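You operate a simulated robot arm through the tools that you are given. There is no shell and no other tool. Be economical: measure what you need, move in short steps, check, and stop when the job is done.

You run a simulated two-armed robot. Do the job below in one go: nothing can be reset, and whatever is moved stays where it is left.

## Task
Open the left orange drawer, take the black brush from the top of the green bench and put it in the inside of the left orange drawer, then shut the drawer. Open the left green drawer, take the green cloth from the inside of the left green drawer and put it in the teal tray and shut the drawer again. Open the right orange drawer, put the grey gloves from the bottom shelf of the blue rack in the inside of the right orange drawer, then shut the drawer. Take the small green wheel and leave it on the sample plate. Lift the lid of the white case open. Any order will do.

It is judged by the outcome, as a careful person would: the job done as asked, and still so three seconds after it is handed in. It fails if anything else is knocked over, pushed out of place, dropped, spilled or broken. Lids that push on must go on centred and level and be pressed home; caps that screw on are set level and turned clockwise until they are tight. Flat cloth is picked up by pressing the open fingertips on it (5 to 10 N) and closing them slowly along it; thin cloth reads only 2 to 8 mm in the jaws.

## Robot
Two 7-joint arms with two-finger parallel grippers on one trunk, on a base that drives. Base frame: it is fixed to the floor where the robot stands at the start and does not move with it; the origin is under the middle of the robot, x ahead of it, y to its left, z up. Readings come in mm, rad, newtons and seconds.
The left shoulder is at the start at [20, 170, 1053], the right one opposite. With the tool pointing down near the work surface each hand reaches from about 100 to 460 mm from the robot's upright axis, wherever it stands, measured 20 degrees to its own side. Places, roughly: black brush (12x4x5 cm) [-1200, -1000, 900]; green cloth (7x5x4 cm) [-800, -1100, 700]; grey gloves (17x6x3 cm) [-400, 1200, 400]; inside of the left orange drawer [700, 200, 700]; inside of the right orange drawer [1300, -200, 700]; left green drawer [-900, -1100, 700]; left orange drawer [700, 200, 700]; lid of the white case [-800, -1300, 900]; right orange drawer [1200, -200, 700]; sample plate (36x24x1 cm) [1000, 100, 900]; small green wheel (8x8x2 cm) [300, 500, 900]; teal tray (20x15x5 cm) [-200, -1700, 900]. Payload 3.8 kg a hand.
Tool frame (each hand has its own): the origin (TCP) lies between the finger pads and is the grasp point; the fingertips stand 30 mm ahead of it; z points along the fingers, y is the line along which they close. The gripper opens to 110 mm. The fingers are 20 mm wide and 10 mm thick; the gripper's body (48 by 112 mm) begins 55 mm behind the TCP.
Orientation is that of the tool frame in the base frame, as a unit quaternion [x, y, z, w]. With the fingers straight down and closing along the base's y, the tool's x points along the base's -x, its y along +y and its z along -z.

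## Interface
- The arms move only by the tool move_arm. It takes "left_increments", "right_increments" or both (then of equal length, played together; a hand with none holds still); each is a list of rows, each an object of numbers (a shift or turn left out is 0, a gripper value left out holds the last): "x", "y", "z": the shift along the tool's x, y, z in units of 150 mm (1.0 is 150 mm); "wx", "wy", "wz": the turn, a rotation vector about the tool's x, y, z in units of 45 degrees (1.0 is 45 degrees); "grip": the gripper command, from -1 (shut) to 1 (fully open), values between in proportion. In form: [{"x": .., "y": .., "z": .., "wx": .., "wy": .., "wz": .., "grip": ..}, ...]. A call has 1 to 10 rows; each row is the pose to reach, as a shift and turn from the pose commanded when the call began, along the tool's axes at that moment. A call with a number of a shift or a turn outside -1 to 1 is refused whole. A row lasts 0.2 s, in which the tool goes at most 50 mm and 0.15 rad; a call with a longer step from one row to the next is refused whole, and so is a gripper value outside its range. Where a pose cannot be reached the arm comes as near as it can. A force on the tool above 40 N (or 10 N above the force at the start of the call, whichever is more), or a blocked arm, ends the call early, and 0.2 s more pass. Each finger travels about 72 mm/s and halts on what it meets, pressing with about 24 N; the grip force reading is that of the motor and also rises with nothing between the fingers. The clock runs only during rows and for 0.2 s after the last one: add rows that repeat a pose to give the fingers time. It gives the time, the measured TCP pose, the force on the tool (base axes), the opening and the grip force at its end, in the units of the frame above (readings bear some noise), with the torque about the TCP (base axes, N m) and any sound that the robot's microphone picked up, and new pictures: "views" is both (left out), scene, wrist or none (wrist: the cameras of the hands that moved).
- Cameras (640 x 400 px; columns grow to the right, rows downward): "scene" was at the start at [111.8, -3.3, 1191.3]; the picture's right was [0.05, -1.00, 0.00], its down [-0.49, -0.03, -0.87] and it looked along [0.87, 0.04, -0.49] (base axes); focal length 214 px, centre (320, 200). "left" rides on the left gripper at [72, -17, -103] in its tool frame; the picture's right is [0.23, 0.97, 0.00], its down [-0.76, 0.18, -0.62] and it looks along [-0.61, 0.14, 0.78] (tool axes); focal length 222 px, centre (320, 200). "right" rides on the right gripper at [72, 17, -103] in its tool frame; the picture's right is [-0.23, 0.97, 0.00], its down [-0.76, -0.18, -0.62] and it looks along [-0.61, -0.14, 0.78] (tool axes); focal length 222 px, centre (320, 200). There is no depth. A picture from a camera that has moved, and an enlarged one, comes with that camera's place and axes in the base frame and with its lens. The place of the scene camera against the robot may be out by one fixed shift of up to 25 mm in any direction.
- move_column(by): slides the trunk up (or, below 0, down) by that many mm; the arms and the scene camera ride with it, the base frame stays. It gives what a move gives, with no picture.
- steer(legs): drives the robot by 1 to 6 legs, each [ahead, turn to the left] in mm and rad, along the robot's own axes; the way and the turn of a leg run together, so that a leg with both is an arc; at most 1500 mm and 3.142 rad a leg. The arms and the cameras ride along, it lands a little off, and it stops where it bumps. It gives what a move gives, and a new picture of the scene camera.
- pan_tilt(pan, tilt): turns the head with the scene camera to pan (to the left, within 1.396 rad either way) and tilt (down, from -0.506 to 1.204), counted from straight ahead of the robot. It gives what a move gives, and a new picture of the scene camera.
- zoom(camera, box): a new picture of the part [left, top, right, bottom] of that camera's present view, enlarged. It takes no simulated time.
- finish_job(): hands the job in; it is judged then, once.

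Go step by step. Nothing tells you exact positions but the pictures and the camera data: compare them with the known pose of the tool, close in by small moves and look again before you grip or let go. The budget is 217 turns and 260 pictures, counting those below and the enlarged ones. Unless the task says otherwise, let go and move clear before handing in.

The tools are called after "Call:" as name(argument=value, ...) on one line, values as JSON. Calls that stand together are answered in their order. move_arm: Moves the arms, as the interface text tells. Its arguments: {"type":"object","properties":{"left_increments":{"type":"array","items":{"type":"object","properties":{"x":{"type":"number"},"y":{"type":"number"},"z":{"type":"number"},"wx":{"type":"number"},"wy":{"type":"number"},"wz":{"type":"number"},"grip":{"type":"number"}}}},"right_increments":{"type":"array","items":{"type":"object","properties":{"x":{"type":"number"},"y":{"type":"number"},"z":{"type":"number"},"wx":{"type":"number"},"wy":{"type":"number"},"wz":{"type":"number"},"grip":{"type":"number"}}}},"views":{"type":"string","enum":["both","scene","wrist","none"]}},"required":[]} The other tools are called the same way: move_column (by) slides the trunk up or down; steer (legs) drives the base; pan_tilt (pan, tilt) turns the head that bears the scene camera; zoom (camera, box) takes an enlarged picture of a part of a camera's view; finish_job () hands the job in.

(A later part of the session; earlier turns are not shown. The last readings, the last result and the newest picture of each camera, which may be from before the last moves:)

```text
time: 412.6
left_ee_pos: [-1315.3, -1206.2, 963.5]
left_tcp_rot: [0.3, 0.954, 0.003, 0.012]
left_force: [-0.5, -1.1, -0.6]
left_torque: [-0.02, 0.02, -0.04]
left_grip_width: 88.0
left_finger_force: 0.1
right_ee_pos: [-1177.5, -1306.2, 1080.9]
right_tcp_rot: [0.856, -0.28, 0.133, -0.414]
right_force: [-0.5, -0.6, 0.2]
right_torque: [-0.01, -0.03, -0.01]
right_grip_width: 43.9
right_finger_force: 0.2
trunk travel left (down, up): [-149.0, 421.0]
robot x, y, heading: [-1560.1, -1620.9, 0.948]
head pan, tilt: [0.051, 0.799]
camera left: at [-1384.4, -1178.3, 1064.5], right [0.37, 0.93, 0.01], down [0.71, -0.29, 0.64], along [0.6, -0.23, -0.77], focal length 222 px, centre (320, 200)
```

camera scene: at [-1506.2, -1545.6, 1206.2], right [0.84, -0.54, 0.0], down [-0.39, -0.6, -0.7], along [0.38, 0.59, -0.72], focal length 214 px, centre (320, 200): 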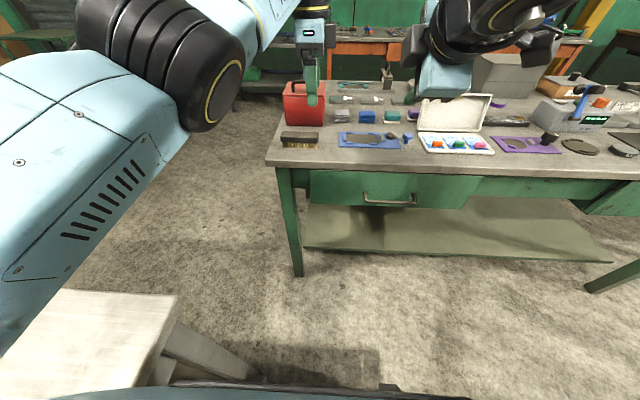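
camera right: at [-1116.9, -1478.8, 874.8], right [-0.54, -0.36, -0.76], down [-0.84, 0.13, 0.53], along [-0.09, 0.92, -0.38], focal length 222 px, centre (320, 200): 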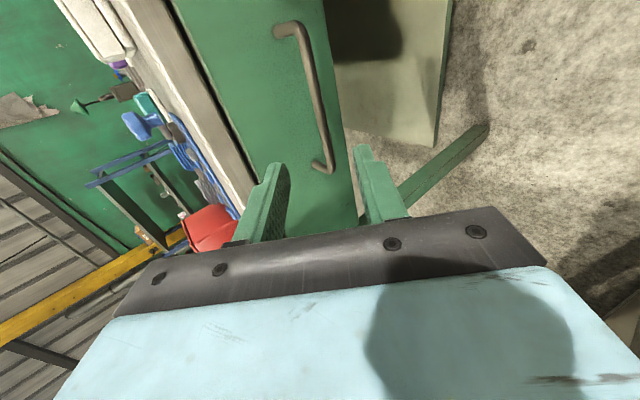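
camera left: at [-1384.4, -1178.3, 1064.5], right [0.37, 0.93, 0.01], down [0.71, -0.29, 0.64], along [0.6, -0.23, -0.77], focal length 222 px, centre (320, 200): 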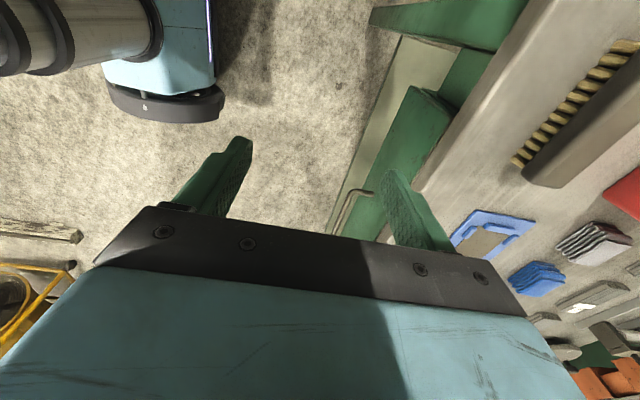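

The brush stands on its bristles at about e=-450, n=-1536. I shift the hand left and drive 195 mm closer.

Call:
move_arm(left_increments=[{"x": 0.25}, {"x": 0.45}, {"x": 0.45}], views="none")

Call:
steer(legs=[[195, 0.01]])

Call:
move_arm(left_increments=[{"x": 0.0}], views="wrist")

```text
time: 413.4
left_ee_pos: [-1369.2, -1165.5, 961.8]
left_tcp_rot: [0.301, 0.953, 0.003, 0.013]
left_force: [0.4, 0.2, 0.1]
left_torque: [0.0, 0.01, 0.02]
left_grip_width: 87.9
left_finger_force: 0.0
right_ee_pos: [-1178.9, -1306.6, 1081.6]
right_tcp_rot: [0.857, -0.279, 0.132, -0.413]
right_force: [0.6, -0.6, 0.8]
right_torque: [0.0, 0.0, -0.02]
right_grip_width: 44.2
right_finger_force: 0.1
trunk travel left (down, up): [-149.0, 421.0]
robot x, y, heading: [-1560.4, -1620.9, 0.952]
head pan, tilt: [0.051, 0.799]
```

```text
time: 415.0
left_ee_pos: [-1260.9, -1003.6, 961.4]
left_tcp_rot: [0.295, 0.955, 0.002, 0.012]
left_force: [0.2, 0.6, -0.8]
left_torque: [-0.02, 0.03, 0.0]
left_grip_width: 88.2
left_finger_force: 0.2
right_ee_pos: [-1068.8, -1141.1, 1081.5]
right_tcp_rot: [0.858, -0.276, 0.129, -0.414]
right_force: [-0.7, -0.2, -0.2]
right_torque: [0.02, -0.03, 0.0]
right_grip_width: 44.1
right_finger_force: 0.1
trunk travel left (down, up): [-149.0, 421.0]
robot x, y, heading: [-1451.3, -1464.0, 0.963]
head pan, tilt: [0.051, 0.799]
camera scene: at [-1392.8, -1383.4, 1166.0], right [0.85, -0.53, 0.0], down [-0.38, -0.61, -0.7], along [0.37, 0.59, -0.72], focal length 214 px, centre (320, 200)
```

scene: 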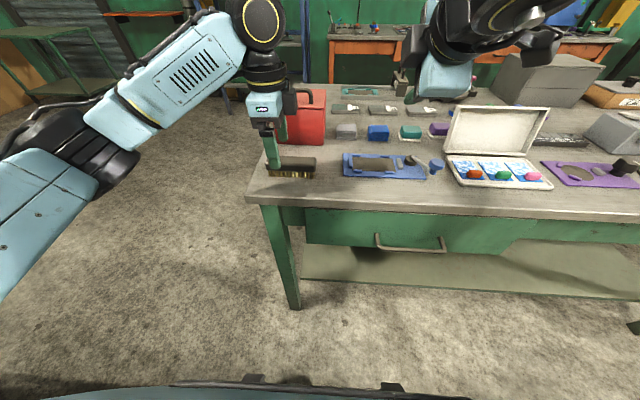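

```text
time: 415.4
left_ee_pos: [-1260.9, -1005.0, 960.9]
left_tcp_rot: [0.296, 0.955, 0.003, 0.012]
left_force: [0.4, -0.4, -0.4]
left_torque: [-0.01, 0.01, 0.01]
left_grip_width: 88.2
left_finger_force: 0.1
right_ee_pos: [-1068.6, -1142.3, 1081.4]
right_tcp_rot: [0.858, -0.276, 0.131, -0.413]
right_force: [-0.3, 0.2, 0.1]
right_torque: [0.0, -0.02, 0.0]
right_grip_width: 43.9
right_finger_force: 0.1
trunk travel left (down, up): [-149.0, 421.0]
robot x, y, heading: [-1449.4, -1461.9, 0.962]
head pan, tilt: [0.051, 0.799]
camera left: at [-1331.0, -978.0, 1062.9], right [0.36, 0.93, 0.01], down [0.71, -0.28, 0.64], along [0.6, -0.23, -0.77], focal length 222 px, centre (320, 200)
```

left: 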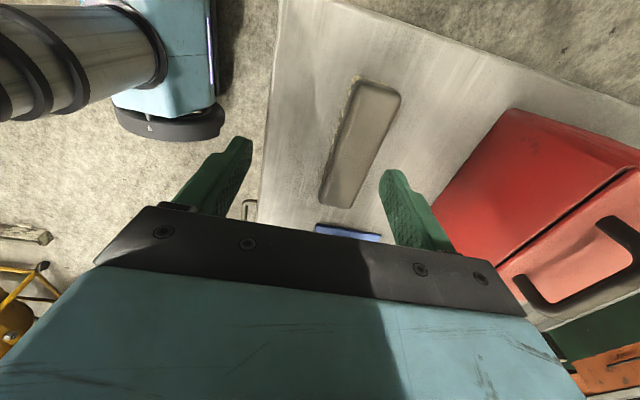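

The brush is centred about 33 mm ahead. I align over it and descend.

Call:
move_arm(left_increments=[{"y": 0.22, "x": 0.03, "grip": 0.4}, {"y": 0.22, "x": 0.03, "grip": 0.4}, {"y": 0.22, "x": 0.03, "z": 0.15, "grip": 0.4}, {"y": 0.22, "x": 0.03, "z": 0.25, "grip": 0.4}, {"y": 0.22, "x": 0.03, "z": 0.25, "grip": 0.4}], views="wrist")

```text
time: 416.6
left_ee_pos: [-1244.8, -975.9, 924.4]
left_tcp_rot: [0.296, 0.955, 0.003, 0.012]
left_force: [0.3, 0.2, -0.4]
left_torque: [0.01, -0.02, 0.01]
left_grip_width: 76.9
left_finger_force: 0.0
right_ee_pos: [-1068.4, -1142.0, 1081.8]
right_tcp_rot: [0.858, -0.275, 0.13, -0.413]
right_force: [0.1, 0.5, -0.1]
right_torque: [-0.01, -0.03, -0.02]
right_grip_width: 44.0
right_finger_force: 0.1
trunk travel left (down, up): [-149.0, 421.0]
robot x, y, heading: [-1451.2, -1460.4, 0.962]
head pan, tilt: [0.051, 0.799]
camera left: at [-1315.4, -949.2, 1025.9], right [0.36, 0.93, 0.01], down [0.71, -0.28, 0.64], along [0.6, -0.23, -0.77], focal length 222 px, centre (320, 200)
```

left: 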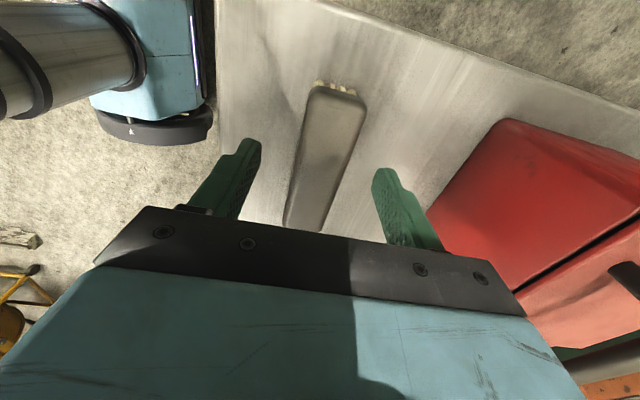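

Well centred. I descend 30 mm more and close on the brush.

Call:
move_arm(left_increments=[{"z": 0.1}, {"z": 0.18}, {"z": 0.22}, {"z": 0.22, "grip": 0.0}, {"z": 0.22, "grip": -0.4}, {"z": 0.22, "grip": -0.8}, {"z": 0.22, "grip": -0.8}], views="wrist")

```text
time: 418.2
left_ee_pos: [-1244.6, -976.4, 890.7]
left_tcp_rot: [0.296, 0.955, 0.004, 0.013]
left_force: [0.1, -0.6, 0.5]
left_torque: [-0.08, 0.0, -0.04]
left_grip_width: 37.5
left_finger_force: 23.9
right_ee_pos: [-1069.4, -1142.3, 1082.2]
right_tcp_rot: [0.858, -0.275, 0.13, -0.414]
right_force: [-0.4, 0.1, 0.0]
right_torque: [-0.01, 0.01, -0.01]
right_grip_width: 43.9
right_finger_force: 0.0
trunk travel left (down, up): [-149.0, 421.0]
robot x, y, heading: [-1447.7, -1460.9, 0.957]
head pan, tilt: [0.051, 0.799]
camera left: at [-1314.7, -949.0, 992.7], right [0.36, 0.93, 0.01], down [0.71, -0.28, 0.64], along [0.6, -0.23, -0.77], focal length 222 px, centre (320, 200)
```

left: 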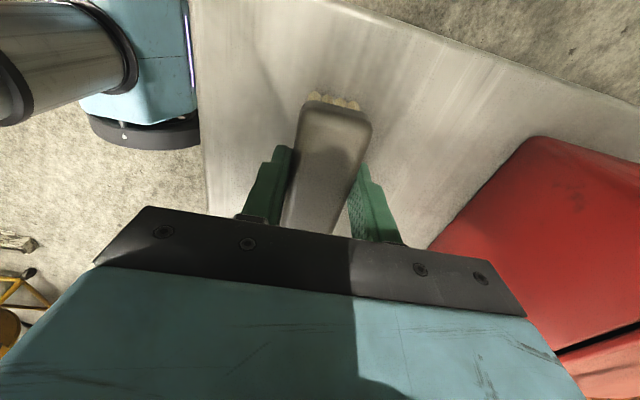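

The brush is gripped. I lift it, back off, and drive back round the bench's right end.

Call:
move_arm(left_increments=[{"z": -0.2}, {"z": -0.4}, {"z": -0.6}, {"z": -0.7}, {"z": -0.7}], views="wrist")

Call:
steer(legs=[[-260, 0], [0, -1.571], [1040, 0], [1034, 0], [0, 1.571]])

```text
time: 419.4
left_ee_pos: [-1247.2, -973.0, 995.1]
left_tcp_rot: [0.295, 0.955, 0.004, 0.013]
left_force: [0.0, 0.3, -1.4]
left_torque: [0.03, 0.01, -0.03]
left_grip_width: 37.5
left_finger_force: 24.5
right_ee_pos: [-1069.2, -1142.0, 1081.9]
right_tcp_rot: [0.858, -0.276, 0.13, -0.414]
right_force: [0.1, 0.0, -0.3]
right_torque: [0.0, 0.0, 0.04]
right_grip_width: 44.1
right_finger_force: 0.0
trunk travel left (down, up): [-149.0, 421.0]
robot x, y, heading: [-1450.6, -1462.0, 0.956]
head pan, tilt: [0.051, 0.799]
camera left: at [-1317.7, -947.7, 1097.9], right [0.36, 0.93, 0.01], down [0.71, -0.28, 0.64], along [0.6, -0.23, -0.77], focal length 222 px, centre (320, 200)
```

left: 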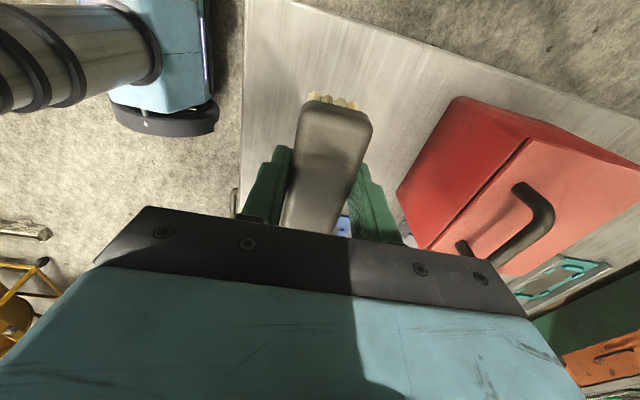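

```text
time: 438.6
left_ee_pos: [316.7, -2284.9, 996.6]
left_tcp_rot: [0.274, 0.962, 0.003, 0.013]
left_force: [0.2, -0.7, -1.5]
left_torque: [0.04, 0.01, -0.01]
left_grip_width: 37.6
left_finger_force: 23.8
right_ee_pos: [501.6, -2445.6, 1081.6]
right_tcp_rot: [0.864, -0.257, 0.121, -0.416]
right_force: [-0.3, -0.1, -1.1]
right_torque: [0.01, -0.01, 0.01]
right_grip_width: 44.1
right_finger_force: 0.0
trunk travel left (down, up): [-149.0, 421.0]
robot x, y, heading: [138.3, -2781.2, 1.004]
head pan, tilt: [0.051, 0.799]
camera scene: at [188.6, -2700.6, 1166.1], right [0.87, -0.49, 0.0], down [-0.35, -0.62, -0.7], along [0.34, 0.61, -0.72], focal length 214 px, centre (320, 200)
```

scene: 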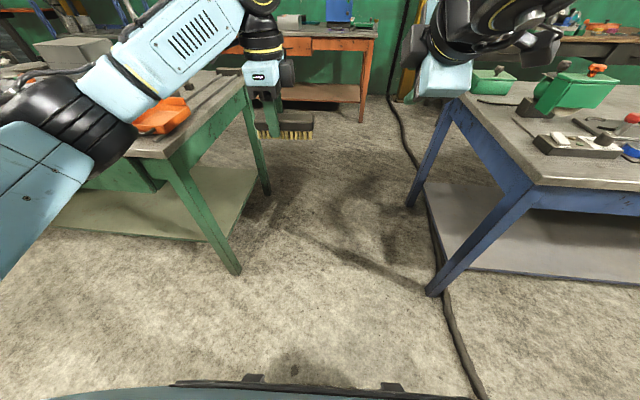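

The way ahead through the gap is centred and clear. I drive through and along the aisle to the left orange drawer.

Call:
steer(legs=[[0, -0.046], [950, 0], [920, 0], [0, 1.571], [1337, 0], [0, -1.571]])

```text
time: 462.6
left_ee_pos: [271.0, 25.2, 995.9]
left_tcp_rot: [0.285, 0.958, 0.003, 0.013]
left_force: [-0.6, 0.9, -0.7]
left_torque: [0.0, 0.0, 0.02]
left_grip_width: 37.6
left_finger_force: 23.9
right_ee_pos: [453.0, -138.6, 1082.0]
right_tcp_rot: [0.861, -0.266, 0.125, -0.415]
right_force: [-0.8, 0.9, 0.6]
right_torque: [0.02, 0.0, -0.01]
right_grip_width: 43.6
right_finger_force: 0.0
trunk travel left (down, up): [-149.0, 421.0]
robot x, y, heading: [84.3, -462.0, 0.979]
head pan, tilt: [0.051, 0.799]
camera scene: at [134.7, -387.3, 1166.1], right [0.86, -0.51, 0.0], down [-0.37, -0.62, -0.7], along [0.36, 0.6, -0.72], focal length 214 px, centre (320, 200)
```

scene: 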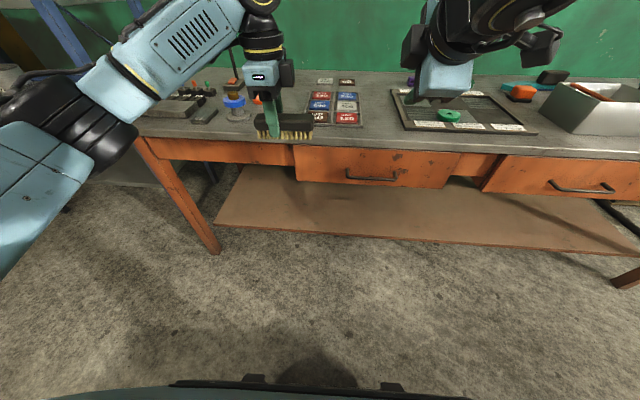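

I'm before the left orange drawer with the brush in hand. I lower the right hand to its handle-gripping pose and look.

Call:
move_arm(right_increments=[{"y": 0.2, "z": 0.15}, {"y": 0.4, "z": 0.3}, {"y": 0.6, "z": 0.45}, {"y": 0.8, "z": 0.6}, {"y": 0.8, "z": 0.6}], views="none")

Call:
move_arm(right_increments=[{"y": 0.2, "z": 0.15}, {"y": 0.4, "z": 0.3}, {"y": 0.6, "z": 0.45}, {"y": 0.8, "z": 0.6}, {"y": 0.8, "z": 0.6}], views="none")

Call:
steer(legs=[[50, -0.02]])

Call:
move_arm(right_increments=[{"x": 0.0}], views="wrist")

```text
time: 463.8
left_ee_pos: [271.9, 26.7, 996.2]
left_tcp_rot: [0.285, 0.958, 0.003, 0.013]
left_force: [0.7, -1.0, -1.0]
left_torque: [0.0, 0.03, 0.01]
left_grip_width: 37.5
left_finger_force: 24.1
right_ee_pos: [450.5, -143.8, 932.2]
right_tcp_rot: [0.861, -0.266, 0.124, -0.416]
right_force: [0.7, -0.1, -0.6]
right_torque: [-0.01, -0.01, -0.01]
right_grip_width: 43.9
right_finger_force: 0.1
trunk travel left (down, up): [-149.0, 421.0]
robot x, y, heading: [80.8, -467.1, 0.989]
head pan, tilt: [0.051, 0.799]
```

```text
time: 464.9
left_ee_pos: [271.1, 26.1, 997.1]
left_tcp_rot: [0.284, 0.959, 0.003, 0.013]
left_force: [-0.4, 0.5, -1.9]
left_torque: [0.03, 0.0, 0.03]
left_grip_width: 37.7
left_finger_force: 24.4
right_ee_pos: [445.9, -143.8, 782.5]
right_tcp_rot: [0.86, -0.266, 0.125, -0.416]
right_force: [0.1, -0.7, -0.6]
right_torque: [0.0, 0.01, 0.01]
right_grip_width: 44.1
right_finger_force: 0.1
trunk travel left (down, up): [-149.0, 421.0]
robot x, y, heading: [79.2, -461.5, 0.986]
head pan, tilt: [0.051, 0.799]
```

```text
time: 465.9
left_ee_pos: [310.5, 64.1, 996.7]
left_tcp_rot: [0.295, 0.956, 0.002, 0.012]
left_force: [0.4, 0.0, -1.8]
left_torque: [0.02, 0.03, 0.02]
left_grip_width: 37.4
left_finger_force: 23.5
right_ee_pos: [480.6, -112.0, 782.7]
right_tcp_rot: [0.859, -0.274, 0.128, -0.413]
right_force: [0.7, -0.2, -0.7]
right_torque: [0.01, 0.0, 0.02]
right_grip_width: 43.7
right_finger_force: 0.1
trunk travel left (down, up): [-149.0, 421.0]
robot x, y, heading: [104.0, -427.2, 0.965]
head pan, tilt: [0.051, 0.799]
camera scene: at [164.9, -346.5, 1166.0], right [0.85, -0.53, 0.0], down [-0.38, -0.61, -0.7], along [0.37, 0.59, -0.72], focal length 214 px, centre (320, 200)
```

scene: 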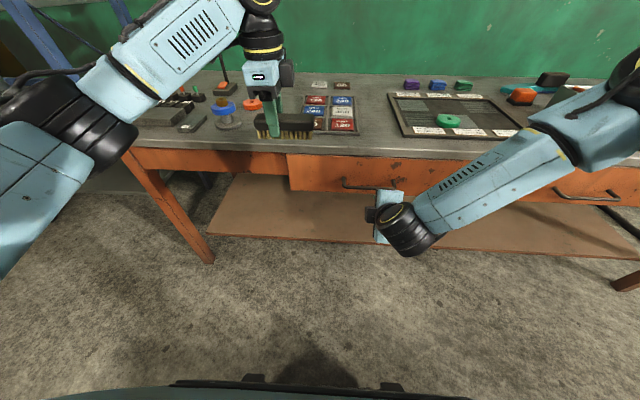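

```text
time: 466.3
left_ee_pos: [308.9, 63.4, 995.9]
left_tcp_rot: [0.296, 0.955, 0.004, 0.013]
left_force: [0.1, 0.1, -1.1]
left_torque: [0.02, -0.01, -0.03]
left_grip_width: 37.7
left_finger_force: 23.4
right_ee_pos: [480.1, -110.3, 782.3]
right_tcp_rot: [0.858, -0.275, 0.129, -0.414]
right_force: [0.6, 1.1, -0.2]
right_torque: [0.01, -0.05, 0.01]
right_grip_width: 44.1
right_finger_force: 0.0
trunk travel left (down, up): [-149.0, 421.0]
robot x, y, heading: [106.5, -423.5, 0.963]
head pan, tilt: [0.051, 0.799]
camera right: at [487.4, -228.1, 832.9], right [-0.54, -0.36, -0.76], down [-0.84, 0.13, 0.53], along [-0.09, 0.92, -0.37], focal length 222 px, centre (320, 200)
```

right: 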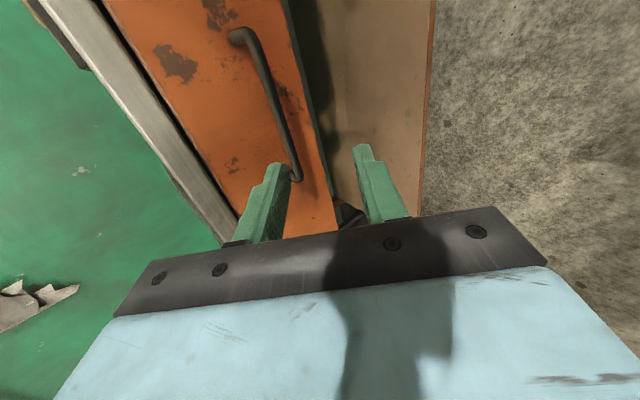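

The bar matches the other drawer's height and depth. I go to the pre-grasp point and check.

Call:
move_arm(right_increments=[{"y": -0.1, "z": 0.15, "grip": -0.3}, {"y": -0.2, "z": 0.32, "grip": -0.3}, {"y": -0.25, "z": 0.457, "x": 0.04, "grip": -0.3}, {"y": -0.25, "z": 0.457, "x": 0.04, "grip": -0.3}], views="wrist")

```text
time: 467.3
left_ee_pos: [308.8, 63.1, 996.7]
left_tcp_rot: [0.295, 0.955, 0.004, 0.013]
left_force: [-0.5, 0.1, -1.2]
left_torque: [0.01, 0.04, 0.02]
left_grip_width: 37.6
left_finger_force: 24.0
right_ee_pos: [529.1, -51.3, 768.6]
right_tcp_rot: [0.857, -0.276, 0.13, -0.415]
right_force: [0.3, 0.1, -0.3]
right_torque: [0.01, 0.01, -0.02]
right_grip_width: 38.8
right_finger_force: 0.0
trunk travel left (down, up): [-149.0, 421.0]
robot x, y, heading: [108.0, -424.9, 0.96]
head pan, tilt: [0.051, 0.799]
camera right: at [536.5, -167.8, 818.6], right [-0.54, -0.36, -0.76], down [-0.84, 0.13, 0.53], along [-0.09, 0.92, -0.37], focal length 222 px, centre (320, 200)
```

right: 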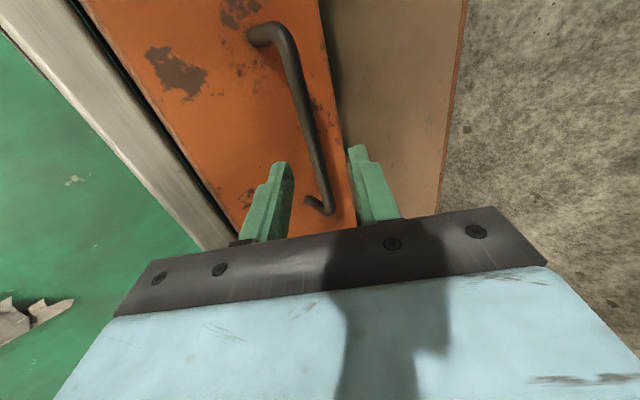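

The bar is about 8 mm to one side. I correct, advance, and grip.

Call:
move_arm(right_increments=[{"y": -0.05, "z": 0.1}, {"y": -0.05, "z": 0.25}, {"y": -0.05, "z": 0.36}, {"y": -0.05, "z": 0.4}, {"y": -0.05, "z": 0.4, "grip": -1}, {"y": -0.05, "z": 0.4, "grip": -1}, {"y": -0.05, "z": 0.4, "grip": -1}, {"y": -0.05, "z": 0.4, "grip": -1}], views="wrist")

```text
time: 469.1
left_ee_pos: [309.7, 64.3, 996.3]
left_tcp_rot: [0.294, 0.956, 0.004, 0.014]
left_force: [0.1, 0.1, -2.0]
left_torque: [0.06, 0.02, 0.0]
left_grip_width: 37.8
left_finger_force: 23.6
right_ee_pos: [559.2, -9.8, 736.3]
right_tcp_rot: [0.859, -0.274, 0.13, -0.412]
right_force: [-4.0, -3.9, -9.5]
right_torque: [-0.06, 0.08, -0.21]
right_grip_width: 11.5
right_finger_force: 44.8
trunk travel left (down, up): [-149.0, 421.0]
robot x, y, heading: [108.0, -424.1, 0.962]
head pan, tilt: [0.051, 0.799]
camera right: at [566.2, -126.5, 786.9], right [-0.54, -0.36, -0.76], down [-0.84, 0.13, 0.53], along [-0.09, 0.92, -0.38], focal length 222 px, centre (320, 200)
```

right: 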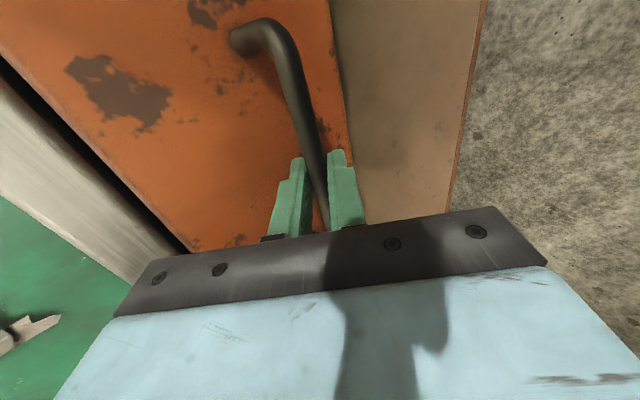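

Gripped. I pull the drawer open 265 mm and release.

Call:
steer(legs=[[-265, 0]])

Call:
move_arm(right_increments=[{"grip": -0.6}, {"grip": -0.2}, {"grip": -0.2}, {"z": -0.25}, {"z": -0.5}, {"z": -0.75}, {"z": -0.95}, {"z": -0.95}], views="none")

```text
time: 470.9
left_ee_pos: [158.6, -147.9, 995.6]
left_tcp_rot: [0.293, 0.956, 0.002, 0.013]
left_force: [0.2, -0.2, -0.7]
left_torque: [0.02, 0.01, -0.01]
left_grip_width: 37.6
left_finger_force: 23.8
right_ee_pos: [407.2, -219.7, 736.8]
right_tcp_rot: [0.86, -0.272, 0.126, -0.413]
right_force: [-16.6, 14.8, -19.4]
right_torque: [0.02, 0.26, -0.33]
right_grip_width: 11.6
right_finger_force: 44.7
trunk travel left (down, up): [-149.0, 421.0]
robot x, y, heading: [-38.7, -638.2, 0.971]
head pan, tilt: [0.051, 0.799]
camera scene: at [15.6, -558.7, 1165.8], right [0.85, -0.53, 0.0], down [-0.38, -0.61, -0.7], along [0.37, 0.59, -0.72], focal length 214 px, centre (320, 200)
```

scene: 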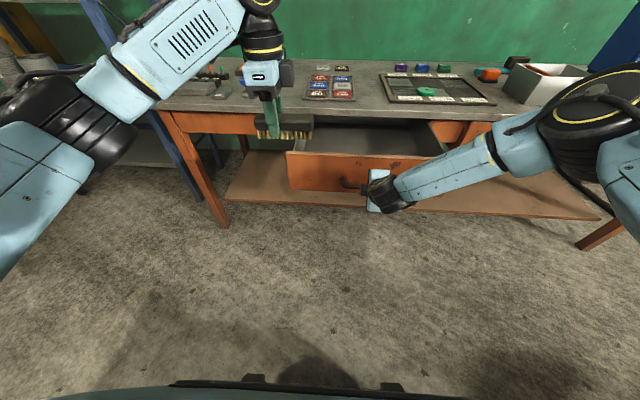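

```text
time: 472.7
left_ee_pos: [159.1, -150.1, 996.6]
left_tcp_rot: [0.293, 0.956, 0.003, 0.013]
left_force: [-0.4, 0.1, -1.4]
left_torque: [-0.01, 0.02, -0.02]
left_grip_width: 37.8
left_finger_force: 24.4
right_ee_pos: [343.0, -313.2, 825.7]
right_tcp_rot: [0.859, -0.271, 0.125, -0.415]
right_force: [0.3, 0.5, 0.2]
right_torque: [0.0, 0.0, -0.02]
right_grip_width: 43.9
right_finger_force: 0.1
trunk travel left (down, up): [-149.0, 421.0]
robot x, y, heading: [-36.7, -638.3, 0.965]
head pan, tilt: [0.051, 0.799]
```

The drawer is open. I raise the right hand out of the way and shift the robot 105 mm right so the left hand can lower the brush in.

Call:
move_arm(right_increments=[{"y": -0.15, "z": -0.12}, {"y": -0.3, "z": -0.24}, {"y": -0.45, "z": -0.36}, {"y": -0.6, "z": -0.48}, {"y": -0.6, "z": -0.48}], views="none")

Call:
move_arm(right_increments=[{"y": -0.15, "z": -0.2}, {"y": -0.3, "z": -0.4}, {"y": -0.45, "z": -0.6}, {"y": -0.6, "z": -0.8}, {"y": -0.6, "z": -0.8}], views="none")

Call:
steer(legs=[[0, -1.571], [105, 0], [0, 1.565], [262, 0]])

Call:
move_arm(left_increments=[{"x": 0.0}], views="wrist")

```text
time: 473.9
left_ee_pos: [158.8, -150.7, 996.6]
left_tcp_rot: [0.292, 0.956, 0.004, 0.013]
left_force: [0.1, 0.1, -1.4]
left_torque: [0.0, 0.04, 0.02]
left_grip_width: 37.8
left_finger_force: 24.6
right_ee_pos: [347.1, -313.0, 941.7]
right_tcp_rot: [0.86, -0.271, 0.125, -0.414]
right_force: [0.6, 0.2, -0.1]
right_torque: [-0.02, 0.0, 0.0]
right_grip_width: 44.1
right_finger_force: 0.0
trunk travel left (down, up): [-149.0, 421.0]
robot x, y, heading: [-36.6, -636.4, 0.965]
head pan, tilt: [0.051, 0.799]
```

```text
time: 475.1
left_ee_pos: [161.0, -150.6, 996.2]
left_tcp_rot: [0.293, 0.956, 0.003, 0.013]
left_force: [-0.4, -0.6, -1.8]
left_torque: [0.02, 0.02, -0.01]
left_grip_width: 37.6
left_finger_force: 23.6
right_ee_pos: [326.4, -344.1, 1087.4]
right_tcp_rot: [0.86, -0.272, 0.125, -0.414]
right_force: [0.6, 0.2, 0.1]
right_torque: [0.0, 0.0, 0.02]
right_grip_width: 43.8
right_finger_force: 0.1
trunk travel left (down, up): [-149.0, 421.0]
robot x, y, heading: [-38.1, -637.2, 0.966]
head pan, tilt: [0.051, 0.799]
```

```text
time: 485.4
left_ee_pos: [407.3, -5.5, 995.6]
left_tcp_rot: [0.302, 0.953, 0.003, 0.013]
left_force: [0.1, 0.3, -0.7]
left_torque: [-0.01, 0.03, -0.01]
left_grip_width: 37.6
left_finger_force: 24.0
right_ee_pos: [568.4, -203.0, 1086.6]
right_tcp_rot: [0.857, -0.281, 0.13, -0.412]
right_force: [0.3, -0.4, 0.2]
right_torque: [0.01, -0.03, -0.01]
right_grip_width: 44.1
right_finger_force: 0.1
trunk travel left (down, up): [-149.0, 421.0]
robot x, y, heading: [198.4, -490.2, 0.947]
head pan, tilt: [0.051, 0.799]
camera scene: at [256.0, -413.3, 1166.0], right [0.84, -0.54, 0.0], down [-0.39, -0.6, -0.7], along [0.38, 0.59, -0.72], focal length 214 px, centre (320, 200)
```

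scene: 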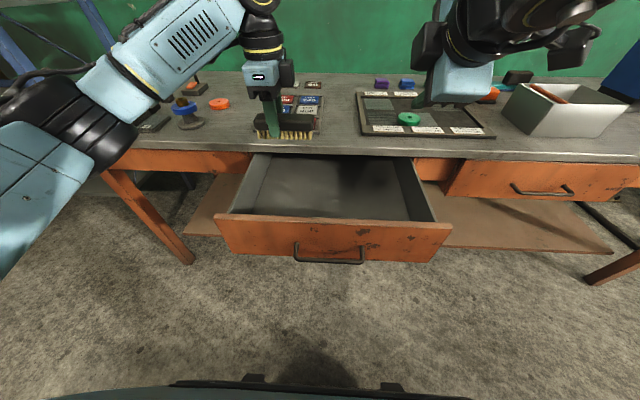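

```text
time: 485.8
left_ee_pos: [405.8, -5.7, 995.8]
left_tcp_rot: [0.302, 0.953, 0.003, 0.012]
left_force: [0.2, -0.2, -0.8]
left_torque: [0.04, -0.03, 0.0]
left_grip_width: 37.6
left_finger_force: 24.1
right_ee_pos: [568.4, -202.5, 1086.5]
right_tcp_rot: [0.857, -0.281, 0.13, -0.413]
right_force: [0.1, 0.3, 0.3]
right_torque: [-0.01, 0.04, -0.02]
right_grip_width: 44.2
right_finger_force: 0.1
trunk travel left (down, up): [-149.0, 421.0]
robot x, y, heading: [197.0, -489.9, 0.948]
head pan, tilt: [0.051, 0.799]
camera left: at [337.1, 21.3, 1097.7], right [0.38, 0.93, 0.01], down [0.71, -0.29, 0.64], along [0.6, -0.24, -0.77], focal length 222 px, centre (320, 200)
```

left: 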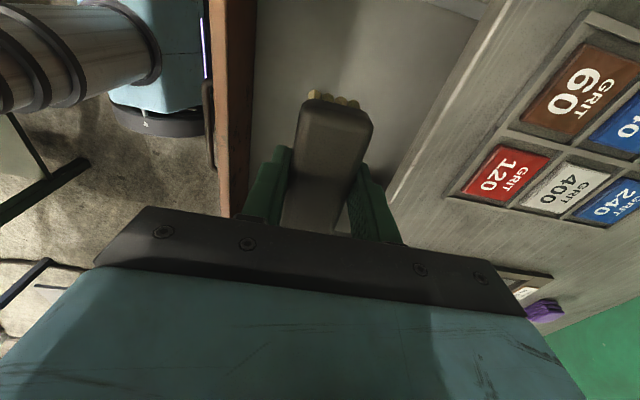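

The brush hangs above the open drawer. I shift 60 mm right and lower it.

Call:
move_arm(left_increments=[{"x": -0.2}, {"x": -0.4}, {"x": -0.4, "z": 0.25}, {"x": -0.4, "z": 0.5}, {"x": -0.4, "z": 0.75}, {"x": -0.4, "z": 1.0}, {"x": -0.4, "z": 1.0}], views="wrist")

Call:
move_arm(left_increments=[{"z": 0.2}, {"z": 0.4}, {"z": 0.55}, {"z": 0.65}, {"z": 0.7}, {"z": 0.7}], views="both")

```text
time: 487.4
left_ee_pos: [459.7, -42.2, 847.8]
left_tcp_rot: [0.302, 0.953, 0.003, 0.013]
left_force: [0.6, 0.4, -1.9]
left_torque: [0.03, 0.03, 0.0]
left_grip_width: 37.6
left_finger_force: 24.1
right_ee_pos: [568.3, -203.5, 1086.6]
right_tcp_rot: [0.857, -0.28, 0.13, -0.413]
right_force: [-0.2, -0.9, 0.6]
right_torque: [0.0, 0.01, 0.01]
right_grip_width: 44.2
right_finger_force: 0.2
trunk travel left (down, up): [-149.0, 421.0]
robot x, y, heading: [197.8, -490.7, 0.953]
head pan, tilt: [0.051, 0.799]
camera left: at [389.6, -14.4, 949.5], right [0.38, 0.93, 0.01], down [0.71, -0.29, 0.64], along [0.6, -0.24, -0.77], focal length 222 px, centre (320, 200)
```

left: 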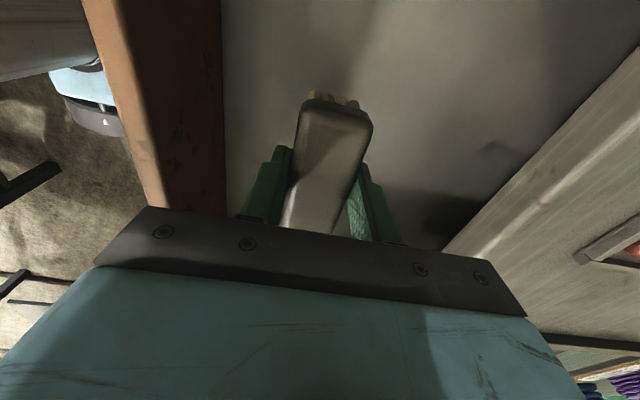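

```text
time: 488.8
left_ee_pos: [462.7, -40.7, 743.3]
left_tcp_rot: [0.302, 0.953, 0.003, 0.013]
left_force: [0.7, -0.6, -1.5]
left_torque: [0.02, 0.04, -0.01]
left_grip_width: 37.7
left_finger_force: 23.7
right_ee_pos: [569.0, -202.8, 1087.1]
right_tcp_rot: [0.856, -0.281, 0.129, -0.414]
right_force: [-0.6, 0.8, 0.6]
right_torque: [0.02, 0.01, 0.0]
right_grip_width: 43.9
right_finger_force: 0.0
trunk travel left (down, up): [-149.0, 421.0]
robot x, y, heading: [196.8, -492.8, 0.952]
head pan, tilt: [0.051, 0.799]
camera scene: at [255.6, -413.9, 1166.1], right [0.84, -0.54, 0.0], down [-0.39, -0.6, -0.7], along [0.38, 0.59, -0.72], focal length 214 px, centre (320, 200)
camera left: at [393.2, -13.4, 844.8], right [0.38, 0.93, 0.01], down [0.71, -0.29, 0.64], along [0.6, -0.24, -0.77], focal length 222 px, centre (320, 200)
```

scene: 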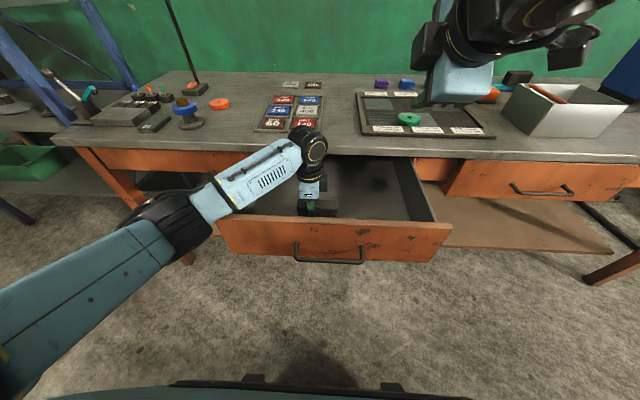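
left: 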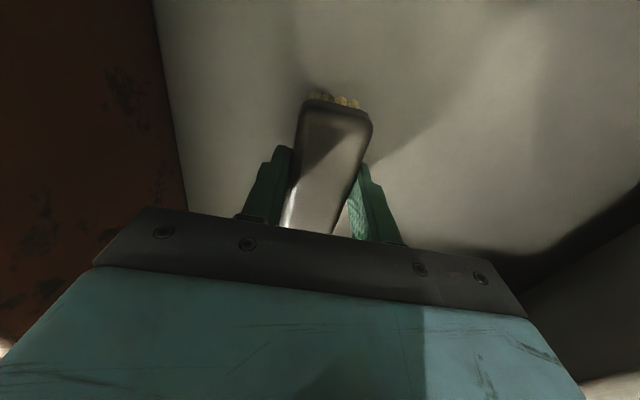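

The brush is inside the drawer. I lower it to touch the floor.

Call:
move_arm(left_increments=[{"z": 0.04}, {"z": 0.08}, {"z": 0.11}, {"z": 0.14}, {"z": 0.17}, {"z": 0.2}], views="none")

```text
time: 490.2
left_ee_pos: [464.5, -41.7, 716.0]
left_tcp_rot: [0.302, 0.953, 0.006, 0.015]
left_force: [1.3, 2.3, 24.0]
left_torque: [-0.29, 0.2, 0.1]
left_grip_width: 37.9
left_finger_force: 23.5
right_ee_pos: [568.0, -204.1, 1087.9]
right_tcp_rot: [0.856, -0.28, 0.131, -0.414]
right_force: [0.7, 0.1, -1.2]
right_torque: [0.02, -0.01, -0.02]
right_grip_width: 44.3
right_finger_force: 0.0
trunk travel left (down, up): [-149.0, 421.0]
robot x, y, heading: [198.3, -491.5, 0.949]
head pan, tilt: [0.051, 0.799]
```

It rests on the floor (24 N). I open and rise clear.

Call:
move_arm(left_increments=[{"z": -0.01, "grip": 0.0}, {"z": -0.01, "grip": 0.3}, {"z": -0.01, "grip": 0.3}, {"z": -0.2, "grip": 0.3}, {"z": -0.45}, {"z": -0.7}, {"z": -0.95}, {"z": -1.0}], views="none")

Call:
move_arm(left_increments=[{"z": -0.25}, {"z": -0.5}, {"z": -0.75}, {"z": -0.85}, {"z": -0.85}], views="both")

```text
time: 492.0
left_ee_pos: [460.3, -40.6, 863.6]
left_tcp_rot: [0.302, 0.953, 0.003, 0.013]
left_force: [-0.3, 0.6, -0.9]
left_torque: [-0.03, 0.02, 0.01]
left_grip_width: 71.3
left_finger_force: 0.0
right_ee_pos: [567.9, -202.3, 1087.1]
right_tcp_rot: [0.857, -0.28, 0.129, -0.412]
right_force: [0.3, -0.6, -0.2]
right_torque: [0.01, -0.02, 0.03]
right_grip_width: 44.0
right_finger_force: 0.1
trunk travel left (down, up): [-149.0, 421.0]
robot x, y, heading: [201.5, -489.3, 0.95]
head pan, tilt: [0.051, 0.799]
```

```text
time: 493.2
left_ee_pos: [456.7, -39.2, 990.4]
left_tcp_rot: [0.302, 0.953, 0.003, 0.013]
left_force: [0.1, 0.6, 1.0]
left_torque: [0.04, 0.01, 0.01]
left_grip_width: 71.4
left_finger_force: 0.1
right_ee_pos: [568.9, -202.7, 1086.7]
right_tcp_rot: [0.856, -0.28, 0.13, -0.414]
right_force: [-0.2, 0.0, 0.6]
right_torque: [-0.01, -0.01, -0.01]
right_grip_width: 43.9
right_finger_force: 0.0
trunk travel left (down, up): [-149.0, 421.0]
robot x, y, heading: [197.6, -494.8, 0.946]
head pan, tilt: [0.051, 0.799]
camera scene: at [255.6, -413.9, 1166.1], right [0.84, -0.54, 0.0], down [-0.39, -0.6, -0.7], along [0.38, 0.59, -0.72], focal length 214 px, centre (320, 200)
camera left: at [386.9, -13.4, 1092.4], right [0.37, 0.93, 0.01], down [0.71, -0.29, 0.64], along [0.6, -0.24, -0.77], focal length 222 px, centre (320, 200)
```

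scene: 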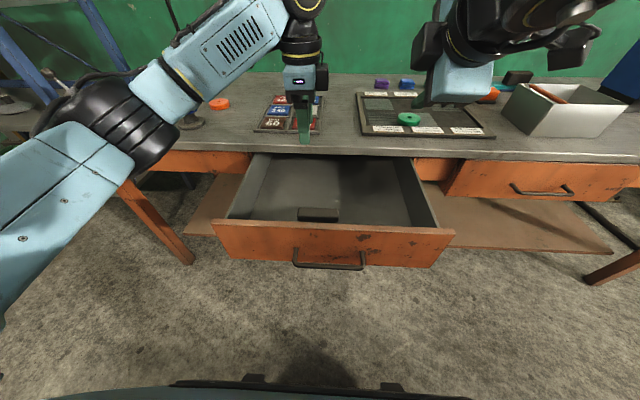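
left: 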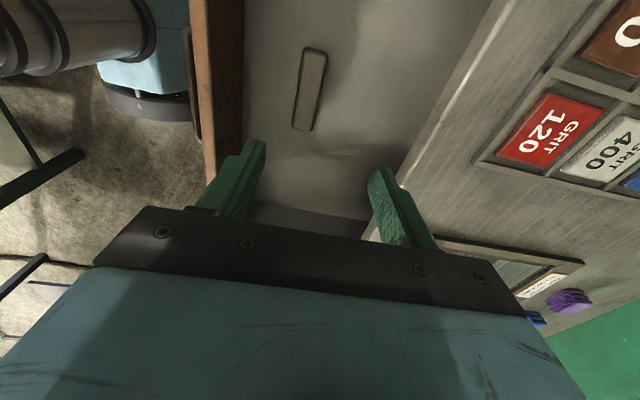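

The brush lies in the drawer. I back off and shift left to bring the right hand before the handle again.

Call:
steer(legs=[[-262, 0.01], [0, 1.571], [105, 0], [0, -1.571]])

Call:
move_arm(right_increments=[{"y": 0.15, "z": 0.2}, {"y": 0.3, "z": 0.4}, {"y": 0.45, "z": 0.6}, {"y": 0.6, "z": 0.8}, {"y": 0.6, "z": 0.8}], views="none")

Call:
move_arm(right_increments=[{"y": 0.15, "z": 0.12}, {"y": 0.3, "z": 0.24}, {"y": 0.45, "z": 0.36}, {"y": 0.6, "z": 0.48}, {"y": 0.6, "z": 0.48}], views="wrist")

```text
time: 503.5
left_ee_pos: [225.4, -196.6, 990.5]
left_tcp_rot: [0.307, 0.952, 0.003, 0.013]
left_force: [0.2, 0.3, -0.3]
left_torque: [-0.02, 0.01, -0.01]
left_grip_width: 71.5
left_finger_force: 0.0
right_ee_pos: [333.8, -360.4, 1087.3]
right_tcp_rot: [0.855, -0.285, 0.133, -0.413]
right_force: [0.6, -0.2, -0.2]
right_torque: [0.0, 0.01, 0.0]
right_grip_width: 44.0
right_finger_force: 0.0
trunk travel left (down, up): [-149.0, 421.0]
robot x, y, heading: [-38.6, -647.2, 0.935]
head pan, tilt: [0.051, 0.799]
camera scene: at [19.6, -568.3, 1166.1], right [0.83, -0.55, 0.0], down [-0.4, -0.6, -0.7], along [0.38, 0.58, -0.72], focal length 214 px, centre (320, 200)
```

scene: 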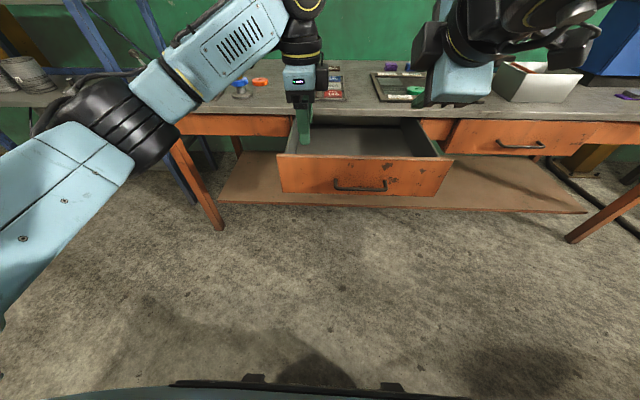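

```text
time: 504.7
left_ee_pos: [225.1, -196.8, 990.8]
left_tcp_rot: [0.307, 0.952, 0.003, 0.012]
left_force: [1.2, 0.4, 0.0]
left_torque: [0.01, 0.0, 0.0]
left_grip_width: 71.7
left_finger_force: 0.0
right_ee_pos: [356.6, -330.4, 942.0]
right_tcp_rot: [0.855, -0.284, 0.133, -0.413]
right_force: [-0.1, 0.3, 0.0]
right_torque: [0.03, -0.02, -0.02]
right_grip_width: 44.0
right_finger_force: 0.1
trunk travel left (down, up): [-149.0, 421.0]
robot x, y, heading: [-39.0, -645.5, 0.94]
head pan, tilt: [0.051, 0.799]
```

```text
time: 505.9
left_ee_pos: [225.5, -197.0, 990.2]
left_tcp_rot: [0.308, 0.951, 0.002, 0.013]
left_force: [-0.2, -0.5, 0.0]
left_torque: [-0.02, 0.02, -0.04]
left_grip_width: 71.4
left_finger_force: 0.0
right_ee_pos: [354.9, -329.4, 827.7]
right_tcp_rot: [0.855, -0.285, 0.132, -0.412]
right_force: [-0.1, -0.5, 0.4]
right_torque: [0.0, -0.01, -0.02]
right_grip_width: 43.9
right_finger_force: 0.2
trunk travel left (down, up): [-149.0, 421.0]
robot x, y, heading: [-39.6, -644.8, 0.94]
head pan, tilt: [0.051, 0.799]
camera right: at [359.7, -445.9, 877.4], right [-0.55, -0.35, -0.76], down [-0.83, 0.15, 0.53], along [-0.07, 0.93, -0.37], focal length 222 px, centre (320, 200)
```

right: 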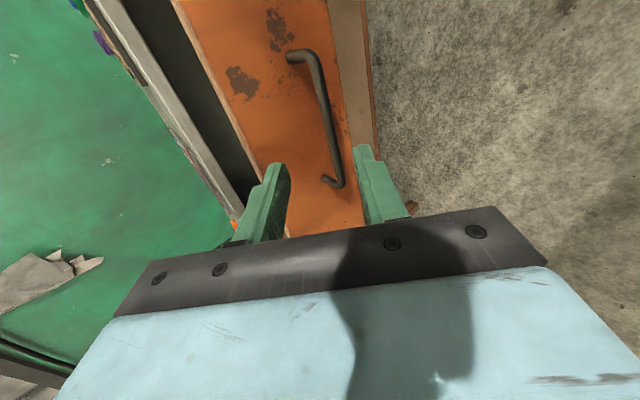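

The handle is 150 mm ahead along the fingers. I advance and grip it.

Call:
move_arm(right_increments=[{"x": -0.1, "z": 0.25, "grip": -0.3}, {"x": -0.15, "y": -0.02, "z": 0.5, "grip": -0.3}, {"x": -0.15, "y": -0.02, "z": 0.75, "grip": -0.3}, {"x": -0.15, "y": -0.02, "z": 0.92, "grip": -0.3}, {"x": -0.15, "y": -0.02, "z": 0.98, "grip": -0.3}, {"x": -0.15, "y": -0.02, "z": 0.98, "grip": -1}, {"x": -0.15, "y": -0.02, "z": 0.98, "grip": -1}, {"x": -0.15, "y": -0.02, "z": 0.98, "grip": -1}, {"x": -0.15, "y": -0.02, "z": 0.98, "grip": -1}], views="wrist")

```text
time: 507.9
left_ee_pos: [226.5, -195.4, 989.2]
left_tcp_rot: [0.308, 0.951, 0.002, 0.013]
left_force: [0.1, -0.5, 0.1]
left_torque: [0.01, 0.02, 0.0]
left_grip_width: 71.4
left_finger_force: 0.0
right_ee_pos: [405.7, -221.8, 733.3]
right_tcp_rot: [0.858, -0.284, 0.13, -0.409]
right_force: [-2.9, -1.4, -31.7]
right_torque: [-0.42, -0.29, 1.01]
right_grip_width: 12.1
right_finger_force: 44.8
trunk travel left (down, up): [-149.0, 421.0]
robot x, y, heading: [-36.1, -643.9, 0.936]
head pan, tilt: [0.051, 0.799]
camera right: at [411.6, -338.9, 783.8], right [-0.55, -0.36, -0.75], down [-0.83, 0.15, 0.54], along [-0.08, 0.92, -0.38], focal length 222 px, centre (320, 200)
```

right: 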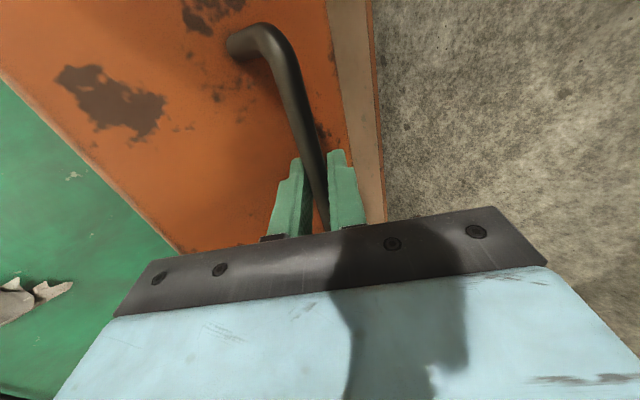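

Gripped. I ease the downward load and push the drawer in by driving forward.

Call:
move_arm(right_increments=[{"y": 0.03, "z": 0.02}, {"y": 0.03, "z": 0.02}], views="none")

Call:
steer(legs=[[225, 0.02]])

Call:
move_arm(right_increments=[{"z": 0.06, "y": -0.045}, {"z": 0.11, "y": -0.085}, {"z": 0.16, "y": -0.12}, {"z": 0.19, "y": -0.145}, {"z": 0.21, "y": -0.165}], views="none")

```text
time: 508.5
left_ee_pos: [225.7, -195.4, 990.6]
left_tcp_rot: [0.308, 0.951, 0.003, 0.013]
left_force: [-0.2, 0.0, 0.4]
left_torque: [0.02, 0.01, 0.04]
left_grip_width: 71.5
left_finger_force: 0.0
right_ee_pos: [407.3, -221.4, 732.2]
right_tcp_rot: [0.855, -0.284, 0.132, -0.412]
right_force: [-1.5, -1.1, -16.4]
right_torque: [-0.08, 0.11, 1.42]
right_grip_width: 11.7
right_finger_force: 45.0
trunk travel left (down, up): [-149.0, 421.0]
robot x, y, heading: [-40.1, -644.4, 0.939]
head pan, tilt: [0.051, 0.799]
```

```text
time: 510.2
left_ee_pos: [351.5, -10.9, 991.2]
left_tcp_rot: [0.3, 0.954, 0.004, 0.011]
left_force: [0.9, 0.3, -0.7]
left_torque: [0.02, -0.03, 0.03]
left_grip_width: 71.6
left_finger_force: 0.2
right_ee_pos: [540.7, -37.1, 731.4]
right_tcp_rot: [0.855, -0.282, 0.136, -0.414]
right_force: [30.5, -23.9, 1.3]
right_torque: [-0.53, -0.75, 0.08]
right_grip_width: 11.9
right_finger_force: 44.9
trunk travel left (down, up): [-149.0, 421.0]
robot x, y, heading: [94.5, -461.0, 0.954]
head pan, tilt: [0.051, 0.799]
camera scene: at [152.5, -386.5, 1166.2], right [0.84, -0.54, 0.0], down [-0.39, -0.6, -0.7], along [0.37, 0.59, -0.72], focal length 214 px, centre (320, 200)
```

scene: 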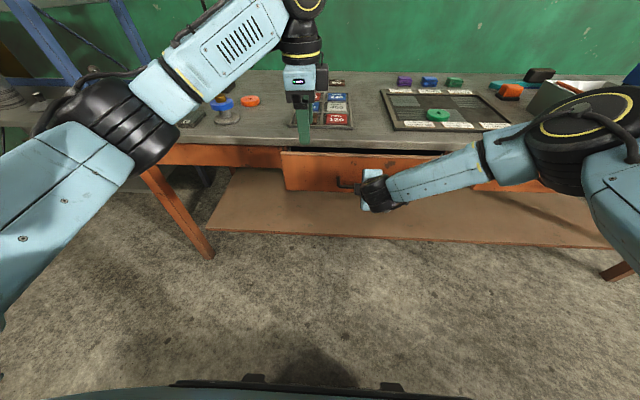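

```text
time: 511.4
left_ee_pos: [348.9, -12.1, 992.3]
left_tcp_rot: [0.3, 0.954, 0.004, 0.013]
left_force: [-0.2, -0.8, -0.2]
left_torque: [0.04, -0.02, 0.01]
left_grip_width: 71.3
left_finger_force: 0.2
right_ee_pos: [559.8, -5.3, 732.5]
right_tcp_rot: [0.856, -0.282, 0.137, -0.412]
right_force: [-5.7, -19.1, 6.9]
right_torque: [-0.75, -0.94, -0.6]
right_grip_width: 11.9
right_finger_force: 45.2
trunk travel left (down, up): [-149.0, 421.0]
robot x, y, heading: [94.9, -461.8, 0.951]
head pan, tilt: [0.051, 0.799]
```

The handle is at its closed position again. I release, withdraw, and look.

Call:
move_arm(right_increments=[{"grip": -0.6}, {"grip": -0.2}, {"grip": -0.2}, {"z": -0.25}, {"z": -0.5}, {"z": -0.75}, {"z": -0.95}, {"z": -0.95}], views="both")

```text
time: 513.2
left_ee_pos: [348.3, -10.2, 991.7]
left_tcp_rot: [0.299, 0.954, 0.003, 0.013]
left_force: [0.6, -0.4, -0.3]
left_torque: [-0.02, 0.0, -0.01]
left_grip_width: 71.5
left_finger_force: 0.1
right_ee_pos: [494.1, -92.1, 820.0]
right_tcp_rot: [0.855, -0.282, 0.137, -0.413]
right_force: [-0.3, 0.0, -0.6]
right_torque: [0.0, 0.02, 0.03]
right_grip_width: 43.9
right_finger_force: 0.0
trunk travel left (down, up): [-149.0, 421.0]
robot x, y, heading: [96.1, -460.9, 0.95]
head pan, tilt: [0.051, 0.799]
camera scene: at [150.2, -384.4, 1166.0], right [0.84, -0.54, 0.0], down [-0.38, -0.6, -0.7], along [0.37, 0.59, -0.72], focal length 214 px, centre (320, 200)
camera right: at [498.8, -209.3, 871.9], right [-0.54, -0.35, -0.76], down [-0.84, 0.15, 0.53], along [-0.07, 0.92, -0.38], focal length 222 px, centre (320, 200)
```

scene: 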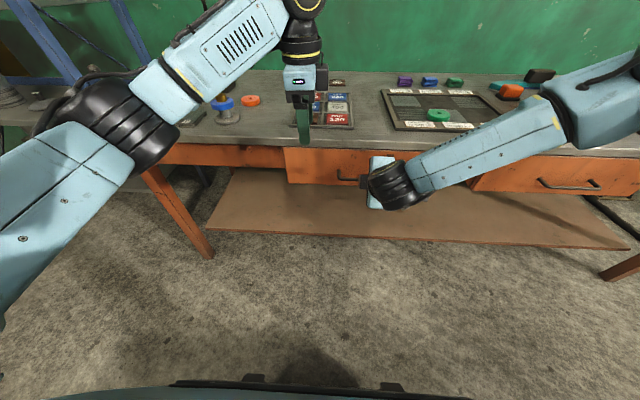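
right: 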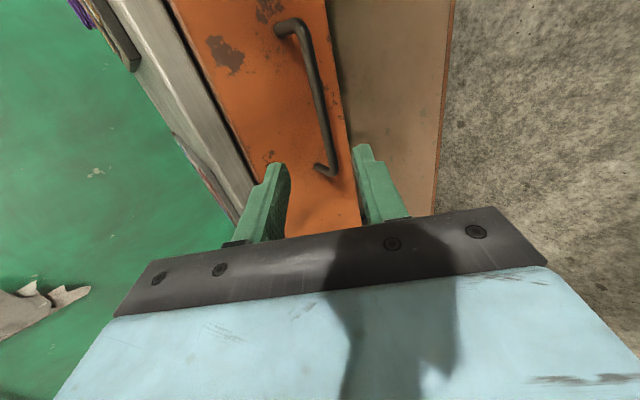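

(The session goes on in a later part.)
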